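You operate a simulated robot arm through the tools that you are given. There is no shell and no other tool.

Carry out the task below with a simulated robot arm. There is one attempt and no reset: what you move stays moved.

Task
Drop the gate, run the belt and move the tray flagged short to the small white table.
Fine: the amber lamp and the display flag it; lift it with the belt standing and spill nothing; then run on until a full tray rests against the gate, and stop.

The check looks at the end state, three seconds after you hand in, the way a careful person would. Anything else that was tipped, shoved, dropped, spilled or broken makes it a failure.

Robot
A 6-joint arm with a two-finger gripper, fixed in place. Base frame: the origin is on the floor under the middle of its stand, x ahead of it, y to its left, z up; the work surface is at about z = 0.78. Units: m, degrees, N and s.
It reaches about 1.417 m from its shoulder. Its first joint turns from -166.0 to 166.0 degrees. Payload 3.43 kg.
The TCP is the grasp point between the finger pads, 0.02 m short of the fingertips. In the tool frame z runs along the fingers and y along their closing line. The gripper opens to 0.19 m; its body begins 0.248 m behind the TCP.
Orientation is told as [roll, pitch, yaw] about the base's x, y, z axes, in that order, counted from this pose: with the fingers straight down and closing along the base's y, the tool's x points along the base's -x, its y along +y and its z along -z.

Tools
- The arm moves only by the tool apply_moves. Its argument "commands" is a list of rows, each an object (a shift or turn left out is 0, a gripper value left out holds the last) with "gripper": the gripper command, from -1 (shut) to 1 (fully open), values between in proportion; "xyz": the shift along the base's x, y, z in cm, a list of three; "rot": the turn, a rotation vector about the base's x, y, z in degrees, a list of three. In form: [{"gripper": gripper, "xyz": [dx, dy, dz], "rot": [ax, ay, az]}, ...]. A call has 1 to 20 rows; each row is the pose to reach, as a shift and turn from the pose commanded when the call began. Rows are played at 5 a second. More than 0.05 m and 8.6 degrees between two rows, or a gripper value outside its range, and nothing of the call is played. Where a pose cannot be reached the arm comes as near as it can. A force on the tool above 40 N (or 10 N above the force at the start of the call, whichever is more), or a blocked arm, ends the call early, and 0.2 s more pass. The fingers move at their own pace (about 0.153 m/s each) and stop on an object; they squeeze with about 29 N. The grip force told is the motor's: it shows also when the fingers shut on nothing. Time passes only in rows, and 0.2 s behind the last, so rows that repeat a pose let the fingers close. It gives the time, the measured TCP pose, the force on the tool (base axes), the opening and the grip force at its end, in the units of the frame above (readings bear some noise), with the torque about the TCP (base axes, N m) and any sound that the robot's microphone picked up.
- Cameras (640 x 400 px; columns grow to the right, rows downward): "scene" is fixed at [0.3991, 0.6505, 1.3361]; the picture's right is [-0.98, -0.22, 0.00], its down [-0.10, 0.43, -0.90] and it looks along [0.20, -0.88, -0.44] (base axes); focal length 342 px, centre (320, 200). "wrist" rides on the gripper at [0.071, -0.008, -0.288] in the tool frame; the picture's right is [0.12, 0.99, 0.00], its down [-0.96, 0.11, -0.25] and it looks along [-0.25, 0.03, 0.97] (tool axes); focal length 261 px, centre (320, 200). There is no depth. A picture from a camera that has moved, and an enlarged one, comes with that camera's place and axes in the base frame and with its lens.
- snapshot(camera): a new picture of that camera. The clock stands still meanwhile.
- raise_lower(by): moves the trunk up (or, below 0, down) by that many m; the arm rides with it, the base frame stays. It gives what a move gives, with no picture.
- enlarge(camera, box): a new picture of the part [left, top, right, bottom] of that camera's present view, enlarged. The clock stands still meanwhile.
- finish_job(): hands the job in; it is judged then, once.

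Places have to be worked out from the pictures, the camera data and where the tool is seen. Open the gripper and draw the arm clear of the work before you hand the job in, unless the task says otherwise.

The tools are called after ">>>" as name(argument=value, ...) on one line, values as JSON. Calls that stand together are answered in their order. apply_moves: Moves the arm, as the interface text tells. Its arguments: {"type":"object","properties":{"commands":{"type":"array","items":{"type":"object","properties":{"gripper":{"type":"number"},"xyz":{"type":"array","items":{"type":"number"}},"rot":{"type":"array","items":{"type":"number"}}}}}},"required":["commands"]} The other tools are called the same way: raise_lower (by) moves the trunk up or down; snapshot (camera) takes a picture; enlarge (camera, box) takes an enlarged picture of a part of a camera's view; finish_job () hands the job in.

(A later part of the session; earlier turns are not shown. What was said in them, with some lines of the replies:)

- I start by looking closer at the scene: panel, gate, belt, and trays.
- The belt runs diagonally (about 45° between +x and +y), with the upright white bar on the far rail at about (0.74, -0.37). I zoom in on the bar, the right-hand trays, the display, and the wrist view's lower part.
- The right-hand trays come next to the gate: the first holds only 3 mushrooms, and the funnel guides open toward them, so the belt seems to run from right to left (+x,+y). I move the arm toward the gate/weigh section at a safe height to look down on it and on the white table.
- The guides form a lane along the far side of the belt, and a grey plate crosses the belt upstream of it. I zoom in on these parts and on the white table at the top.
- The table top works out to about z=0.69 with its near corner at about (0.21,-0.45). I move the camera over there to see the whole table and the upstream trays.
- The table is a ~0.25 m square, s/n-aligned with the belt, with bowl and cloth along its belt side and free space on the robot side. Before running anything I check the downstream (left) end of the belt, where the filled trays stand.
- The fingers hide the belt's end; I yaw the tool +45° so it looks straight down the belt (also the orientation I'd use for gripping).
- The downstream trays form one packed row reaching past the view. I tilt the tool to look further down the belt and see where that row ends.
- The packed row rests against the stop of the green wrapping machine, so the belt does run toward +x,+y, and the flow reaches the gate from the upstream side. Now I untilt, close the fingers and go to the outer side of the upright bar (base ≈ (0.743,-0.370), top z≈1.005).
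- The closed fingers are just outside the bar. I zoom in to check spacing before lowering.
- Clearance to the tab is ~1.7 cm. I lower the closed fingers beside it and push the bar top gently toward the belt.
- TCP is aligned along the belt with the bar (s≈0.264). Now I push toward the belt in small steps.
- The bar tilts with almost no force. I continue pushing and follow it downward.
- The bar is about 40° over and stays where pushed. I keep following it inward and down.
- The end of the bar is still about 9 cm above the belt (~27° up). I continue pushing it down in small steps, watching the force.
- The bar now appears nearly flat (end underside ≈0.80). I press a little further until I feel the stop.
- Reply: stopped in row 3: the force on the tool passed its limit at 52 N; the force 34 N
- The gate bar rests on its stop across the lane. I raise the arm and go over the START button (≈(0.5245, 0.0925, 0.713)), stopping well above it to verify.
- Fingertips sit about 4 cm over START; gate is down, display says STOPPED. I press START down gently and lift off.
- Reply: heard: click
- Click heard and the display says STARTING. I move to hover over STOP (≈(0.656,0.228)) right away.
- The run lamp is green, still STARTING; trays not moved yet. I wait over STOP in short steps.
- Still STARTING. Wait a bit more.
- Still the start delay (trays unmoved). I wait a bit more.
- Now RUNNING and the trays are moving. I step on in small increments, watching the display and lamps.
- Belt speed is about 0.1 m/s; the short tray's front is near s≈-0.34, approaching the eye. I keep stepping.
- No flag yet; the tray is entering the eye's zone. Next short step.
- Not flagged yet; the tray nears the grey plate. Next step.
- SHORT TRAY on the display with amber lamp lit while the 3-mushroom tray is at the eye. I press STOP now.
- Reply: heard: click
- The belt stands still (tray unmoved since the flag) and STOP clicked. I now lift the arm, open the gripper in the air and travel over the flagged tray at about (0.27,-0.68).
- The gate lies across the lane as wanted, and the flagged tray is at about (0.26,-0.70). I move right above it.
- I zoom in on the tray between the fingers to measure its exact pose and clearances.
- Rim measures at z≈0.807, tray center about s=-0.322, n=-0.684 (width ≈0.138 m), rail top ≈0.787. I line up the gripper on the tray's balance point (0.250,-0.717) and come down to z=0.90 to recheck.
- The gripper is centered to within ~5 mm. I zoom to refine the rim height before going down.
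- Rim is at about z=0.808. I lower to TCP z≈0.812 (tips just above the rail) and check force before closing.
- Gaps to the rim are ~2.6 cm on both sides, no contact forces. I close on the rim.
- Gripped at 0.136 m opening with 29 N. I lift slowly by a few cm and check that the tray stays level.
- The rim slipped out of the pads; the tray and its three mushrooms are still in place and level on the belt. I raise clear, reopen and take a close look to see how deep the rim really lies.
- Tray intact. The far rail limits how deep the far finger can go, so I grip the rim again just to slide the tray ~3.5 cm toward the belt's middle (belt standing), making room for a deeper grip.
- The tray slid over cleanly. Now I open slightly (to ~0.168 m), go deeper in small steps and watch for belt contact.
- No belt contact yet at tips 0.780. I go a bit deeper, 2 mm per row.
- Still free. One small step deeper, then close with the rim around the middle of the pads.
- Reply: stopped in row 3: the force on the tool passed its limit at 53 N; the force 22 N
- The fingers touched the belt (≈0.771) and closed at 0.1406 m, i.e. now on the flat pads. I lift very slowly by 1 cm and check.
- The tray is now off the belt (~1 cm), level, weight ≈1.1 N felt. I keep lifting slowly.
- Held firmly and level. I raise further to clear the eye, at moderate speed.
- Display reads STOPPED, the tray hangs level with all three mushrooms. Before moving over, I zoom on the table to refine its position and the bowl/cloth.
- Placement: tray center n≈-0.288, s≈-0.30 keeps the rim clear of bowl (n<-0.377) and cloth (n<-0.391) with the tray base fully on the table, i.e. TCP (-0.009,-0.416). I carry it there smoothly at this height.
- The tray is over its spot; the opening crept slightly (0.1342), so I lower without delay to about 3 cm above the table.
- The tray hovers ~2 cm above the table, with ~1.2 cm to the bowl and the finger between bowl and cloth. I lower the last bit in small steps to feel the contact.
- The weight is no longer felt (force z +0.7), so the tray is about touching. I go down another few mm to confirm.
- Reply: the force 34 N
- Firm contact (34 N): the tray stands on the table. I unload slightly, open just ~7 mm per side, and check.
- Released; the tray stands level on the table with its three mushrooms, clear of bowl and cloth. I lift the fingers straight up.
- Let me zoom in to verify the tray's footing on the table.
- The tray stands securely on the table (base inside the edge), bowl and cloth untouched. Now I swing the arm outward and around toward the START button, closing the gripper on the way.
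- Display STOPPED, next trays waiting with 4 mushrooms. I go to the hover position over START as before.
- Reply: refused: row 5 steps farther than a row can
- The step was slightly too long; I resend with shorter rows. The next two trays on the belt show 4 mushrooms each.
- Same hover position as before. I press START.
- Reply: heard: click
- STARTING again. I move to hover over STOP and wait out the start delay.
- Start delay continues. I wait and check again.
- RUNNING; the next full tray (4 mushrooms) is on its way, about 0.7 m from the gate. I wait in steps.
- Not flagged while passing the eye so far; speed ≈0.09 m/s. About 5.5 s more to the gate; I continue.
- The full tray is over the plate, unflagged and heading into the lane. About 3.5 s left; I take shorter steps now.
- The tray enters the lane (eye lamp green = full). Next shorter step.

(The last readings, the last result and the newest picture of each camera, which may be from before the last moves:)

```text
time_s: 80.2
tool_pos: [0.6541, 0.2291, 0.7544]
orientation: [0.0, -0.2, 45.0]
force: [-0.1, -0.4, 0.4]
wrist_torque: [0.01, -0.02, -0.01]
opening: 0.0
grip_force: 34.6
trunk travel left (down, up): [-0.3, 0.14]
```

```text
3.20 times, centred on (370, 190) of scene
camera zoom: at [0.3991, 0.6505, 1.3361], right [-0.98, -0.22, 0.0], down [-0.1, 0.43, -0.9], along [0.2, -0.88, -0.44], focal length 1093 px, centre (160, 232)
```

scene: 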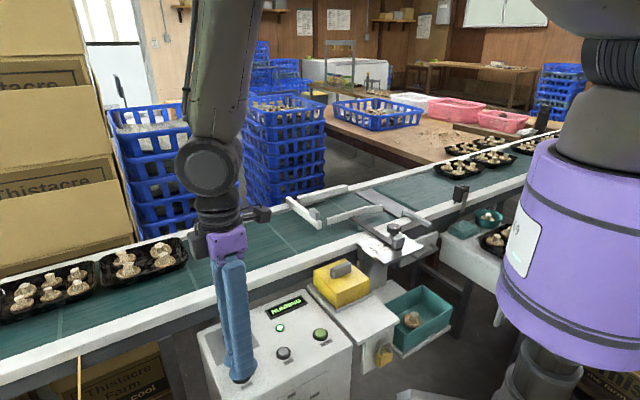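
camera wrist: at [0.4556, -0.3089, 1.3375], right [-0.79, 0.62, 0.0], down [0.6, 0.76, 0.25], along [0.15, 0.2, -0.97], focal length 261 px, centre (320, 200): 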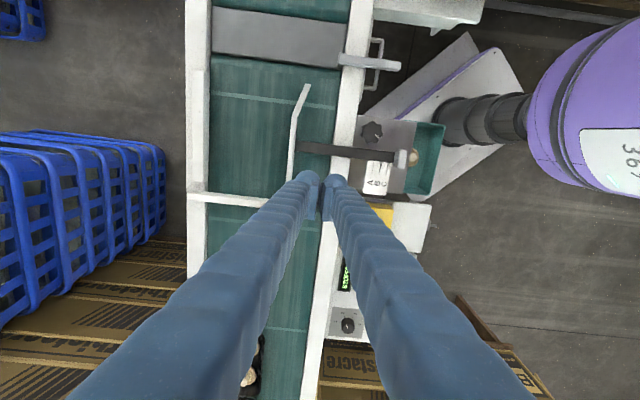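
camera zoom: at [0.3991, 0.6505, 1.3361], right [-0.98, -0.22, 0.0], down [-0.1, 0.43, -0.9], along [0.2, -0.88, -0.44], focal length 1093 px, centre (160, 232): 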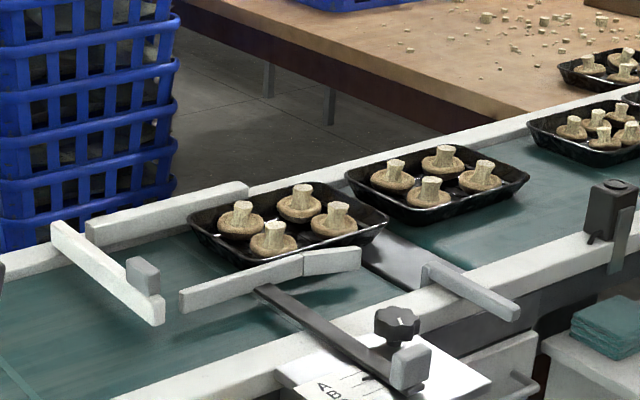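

The tray is ~0.14 m from the gate. One more step of ~0.8 s.

>>> apply_moves(commands=[{"xyz": [0, 0, 0]}, {"xyz": [0, 0, 0]}, {"xyz": [0, 0, 0]}])

>>> enlarge(camera="scene", box=[270, 130, 470, 250])

```text
time_s: 81.0
tool_pos: [0.6548, 0.2285, 0.7547]
orientation: [0.2, -0.2, 45.1]
force: [0.1, 0.3, -0.3]
wrist_torque: [-0.02, 0.04, -0.01]
opening: 0.0
grip_force: 34.3
trunk travel left (down, up): [-0.3, 0.14]
```

```text
3.20 times, centred on (370, 190) of scene
camera zoom: at [0.3991, 0.6505, 1.3361], right [-0.98, -0.22, 0.0], down [-0.1, 0.43, -0.9], along [0.2, -0.88, -0.44], focal length 1093 px, centre (160, 232)
```

zoom: 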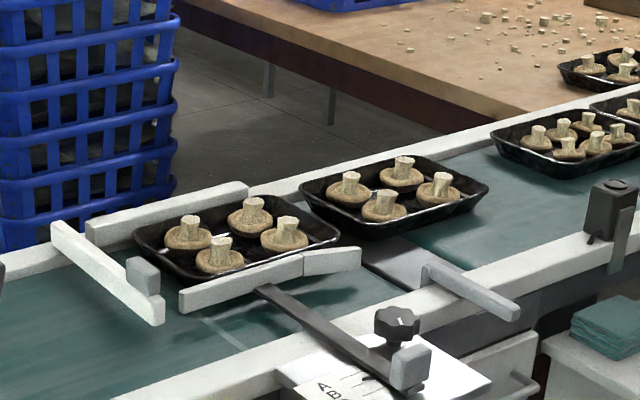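

About 0.06 m (≈0.65 s) left. I wait 0.6 s, look, then press STOP.

>>> apply_moves(commands=[{"xyz": [0, 0, 0]}, {"xyz": [0, 0, 0]}])

>>> enlarge(camera="scene", box=[270, 130, 470, 250])

```text
time_s: 81.7
tool_pos: [0.6537, 0.2272, 0.7559]
orientation: [0.1, -0.2, 45.1]
force: [0.5, -0.4, 0.1]
wrist_torque: [0.05, 0.02, 0.03]
opening: 0.0
grip_force: 34.2
trunk travel left (down, up): [-0.3, 0.14]
```

```text
3.20 times, centred on (370, 190) of scene
camera zoom: at [0.3991, 0.6505, 1.3361], right [-0.98, -0.22, 0.0], down [-0.1, 0.43, -0.9], along [0.2, -0.88, -0.44], focal length 1093 px, centre (160, 232)
```

zoom: 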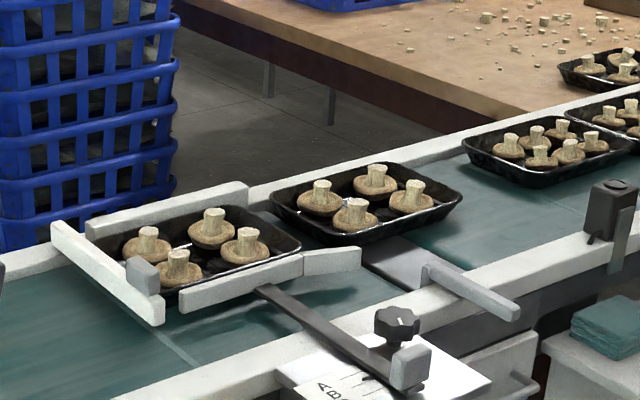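

The full tray is at the gate. I press STOP now.

>>> apply_moves(commands=[{"xyz": [0, 0, -2.4]}, {"xyz": [0, 0, -3.1]}, {"xyz": [0, 0, 1]}])

>>> enlarge(camera="scene", box=[270, 130, 470, 250])

>>> enlarge(camera="scene", box=[180, 260, 400, 400])

```text
time_s: 82.5
tool_pos: [0.6518, 0.2274, 0.7674]
orientation: [0.1, -0.2, 45.0]
force: [-0.2, -0.4, 1.0]
wrist_torque: [0.01, -0.15, -0.03]
opening: 0.0
grip_force: 34.1
trunk travel left (down, up): [-0.3, 0.14]
heard: click
```

```text
3.20 times, centred on (370, 190) of scene
camera zoom: at [0.3991, 0.6505, 1.3361], right [-0.98, -0.22, 0.0], down [-0.1, 0.43, -0.9], along [0.2, -0.88, -0.44], focal length 1093 px, centre (160, 232)
```

zoom: 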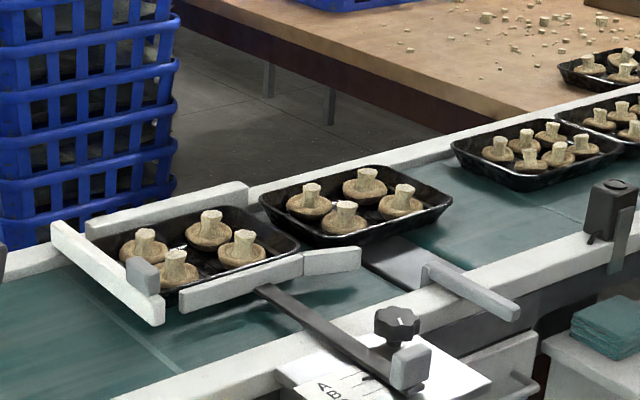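

```text
2.86 times, centred on (290, 330) of scene
camera zoom: at [0.3991, 0.6505, 1.3361], right [-0.98, -0.22, 0.0], down [-0.1, 0.43, -0.9], along [0.2, -0.88, -0.44], focal length 976 px, centre (406, -171)
```

zoom: 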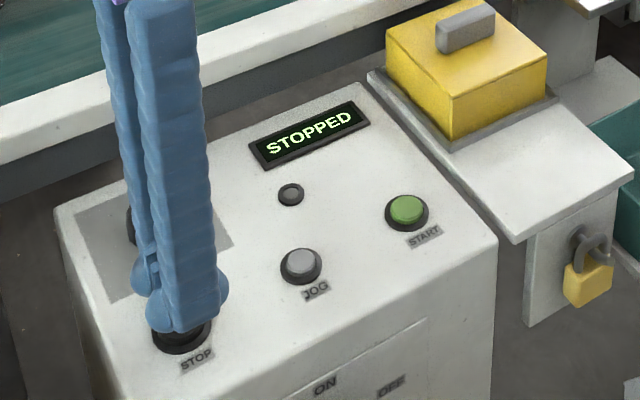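

STOPPED, with the full tray against the gate. I raise the arm and look at the gate from above to verify contact.

>>> apply_moves(commands=[{"xyz": [0, 0, 4.5]}, {"xyz": [0, 0, 9]}, {"xyz": [0, 0, 13.5]}, {"xyz": [0, 0, 18]}, {"xyz": [0, 0, 22.5]}, {"xyz": [0, 0, 27]}, {"xyz": [0, 0, 31.5]}, {"xyz": [0, -4.5, 33]}, {"xyz": [0, -9, 34.5]}, {"xyz": [0, -13.5, 36]}, {"xyz": [0, -18, 37]}, {"xyz": [0, -22.5, 38]}, {"xyz": [0, -27, 39]}, {"xyz": [0, -31.5, 40]}, {"xyz": [0, -31.5, 40], "gripper": 1}, {"xyz": [0, -31.5, 40], "gripper": 1}, {"xyz": [0, -31.5, 40], "gripper": 1}])

>>> snapshot(camera="wrist")

>>> snapshot(camera="scene")

```text
time_s: 86.0
tool_pos: [0.6564, -0.086, 1.164]
orientation: [0.1, -0.2, 45.0]
force: [-0.7, -0.4, 0.0]
wrist_torque: [0.09, 0.04, -0.02]
opening: 0.1901
grip_force: 0.0
trunk travel left (down, up): [-0.3, 0.14]
```

```text
taken
camera wrist: at [0.6127, -0.1438, 1.4517], right [-0.79, 0.62, 0.0], down [0.6, 0.76, 0.25], along [0.15, 0.2, -0.97], focal length 261 px, centre (320, 200)
```

wrist: 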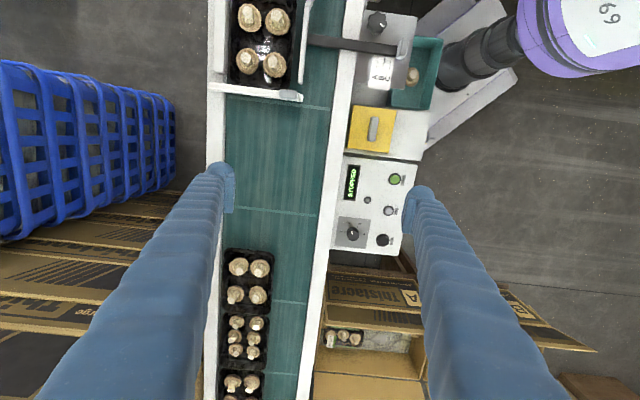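

```text
taken
```

scene: 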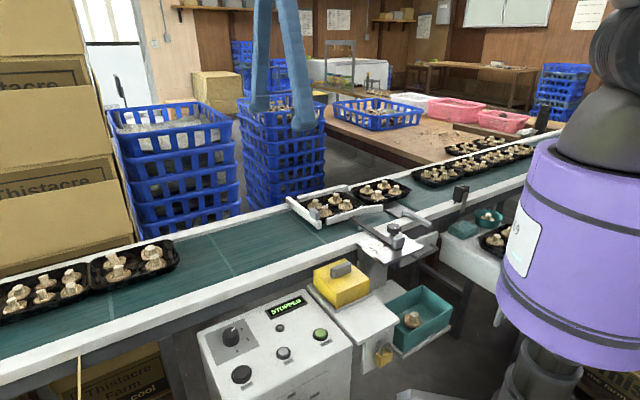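

>>> enlarge(camera="wrist", box=[200, 0, 340, 120])

>>> enlarge(camera="scene", box=[270, 160, 420, 250])

>>> enlarge(camera="scene", box=[430, 190, 530, 270])

```text
3.33 times, centred on (270, 60) of wrist
camera zoom: at [0.6127, -0.1438, 1.4517], right [-0.79, 0.62, 0.0], down [0.6, 0.76, 0.25], along [0.15, 0.2, -0.97], focal length 869 px, centre (487, 667)
```

zoom: 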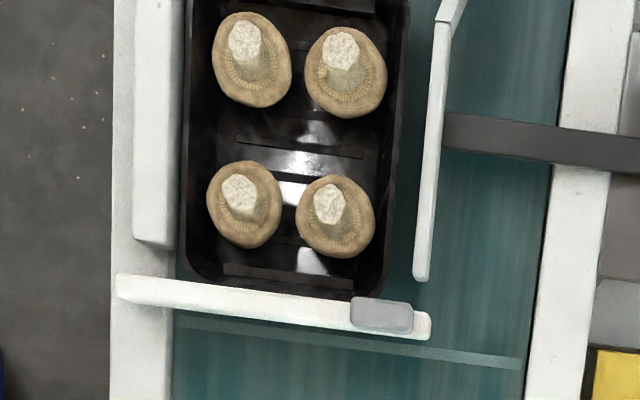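

```text
4.27 times, centred on (345, 205) of scene
camera zoom: at [0.3991, 0.6505, 1.3361], right [-0.98, -0.22, 0.0], down [-0.1, 0.43, -0.9], along [0.2, -0.88, -0.44], focal length 1458 px, centre (213, 179)
```

zoom: 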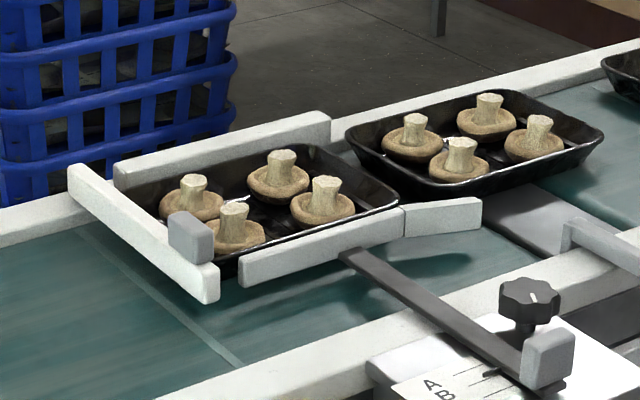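

```text
5.00 times, centred on (480, 230) of scene
camera zoom: at [0.3991, 0.6505, 1.3361], right [-0.98, -0.22, 0.0], down [-0.1, 0.43, -0.9], along [0.2, -0.88, -0.44], focal length 1708 px, centre (-480, 50)
```

zoom: 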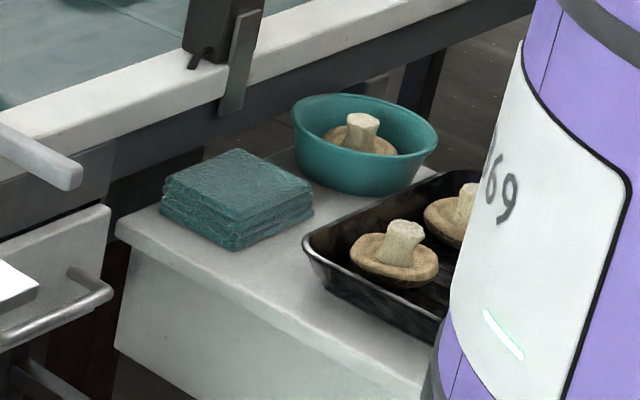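

The full 4-mushroom tray's rim rests against the gate bar, the belt is STOPPED, and the short tray sits untouched on the white table. I draw the open gripper up and back, clear of the belt, and glance once more.

>>> apply_moves(commands=[{"xyz": [-1, 2, 3]}, {"xyz": [-2, 4, 6]}, {"xyz": [-3, 6, 9]}, {"xyz": [-4, 8, 12]}, {"xyz": [-5, 10, 14]}, {"xyz": [-5, 10, 14]}, {"xyz": [-5, 10, 14]}])

>>> snapshot(camera="scene")

>>> snapshot(camera="wrist")

```text
time_s: 87.7
tool_pos: [0.6071, 0.0134, 1.3058]
orientation: [0.1, -0.3, 45.1]
force: [-1.3, -0.8, -0.3]
wrist_torque: [0.03, 0.0, -0.01]
opening: 0.1902
grip_force: 0.1
trunk travel left (down, up): [-0.3, 0.14]
```

```text
taken
```

scene: 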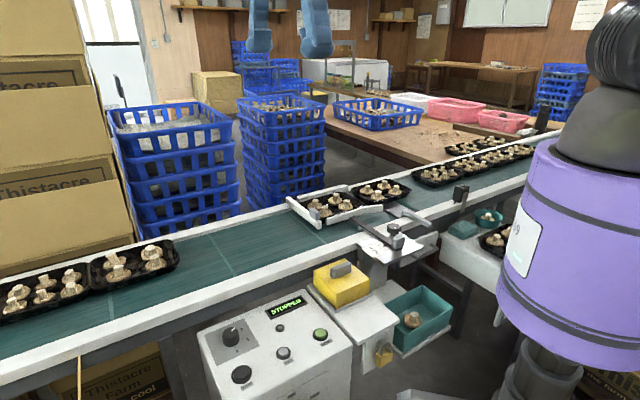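

```text
taken
camera wrist: at [0.562, -0.0431, 1.5935], right [-0.79, 0.62, 0.0], down [0.6, 0.76, 0.25], along [0.15, 0.2, -0.97], focal length 261 px, centre (320, 200)
```

wrist: 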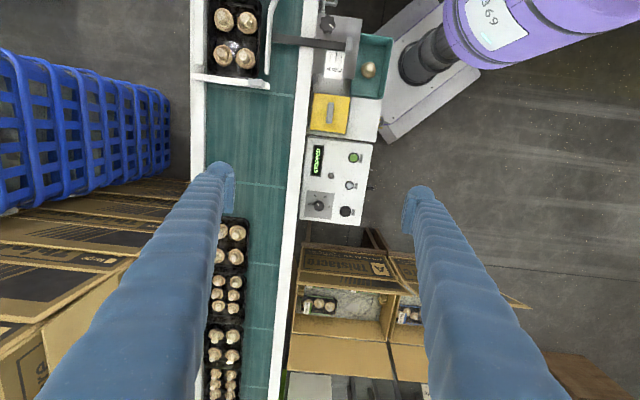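

Everything is as wanted: the gate is down, the belt has stopped, and a full tray is at the gate. The short tray is on the white table and the arm is clear with its gripper open. I hand in.

>>> finish_job()

```text
The job is handed in.
```

I dropped the gate, moved the tray flagged short to the small white table, and left the belt stopped with a full tray against the gate. The job is handed in, and I don't have the check's verdict.

- **Flagged tray:** The display showed SHORT TRAY and the amber lamp lit for the tray with 3 mushrooms. I pressed STOP and lifted it with the belt standing.
- **First lift:** The rim slipped out of the gripper on the first try. The tray stayed level on the belt and nothing spilled. I slid it about 3.5 cm toward the middle of the belt for a deeper grip, and the second lift held.
- **On the table:** The tray sits with all three mushrooms, clear of the bowl and cloth. Its rim overhangs the robot-side edge by roughly 7 mm. I judged the base to be fully on the table.
- **End state:** I ran the belt on until the next tray, with 4 mushrooms and not flagged, rested against the gate, then pressed STOP. The display reads STOPPED.
- **Other trays:** The trays already past the gate moved along toward the wrapping machine while the belt ran. I did not look at the far end of that row again at the finish.
- **Arm:** It is raised clear of the belt with the gripper open.
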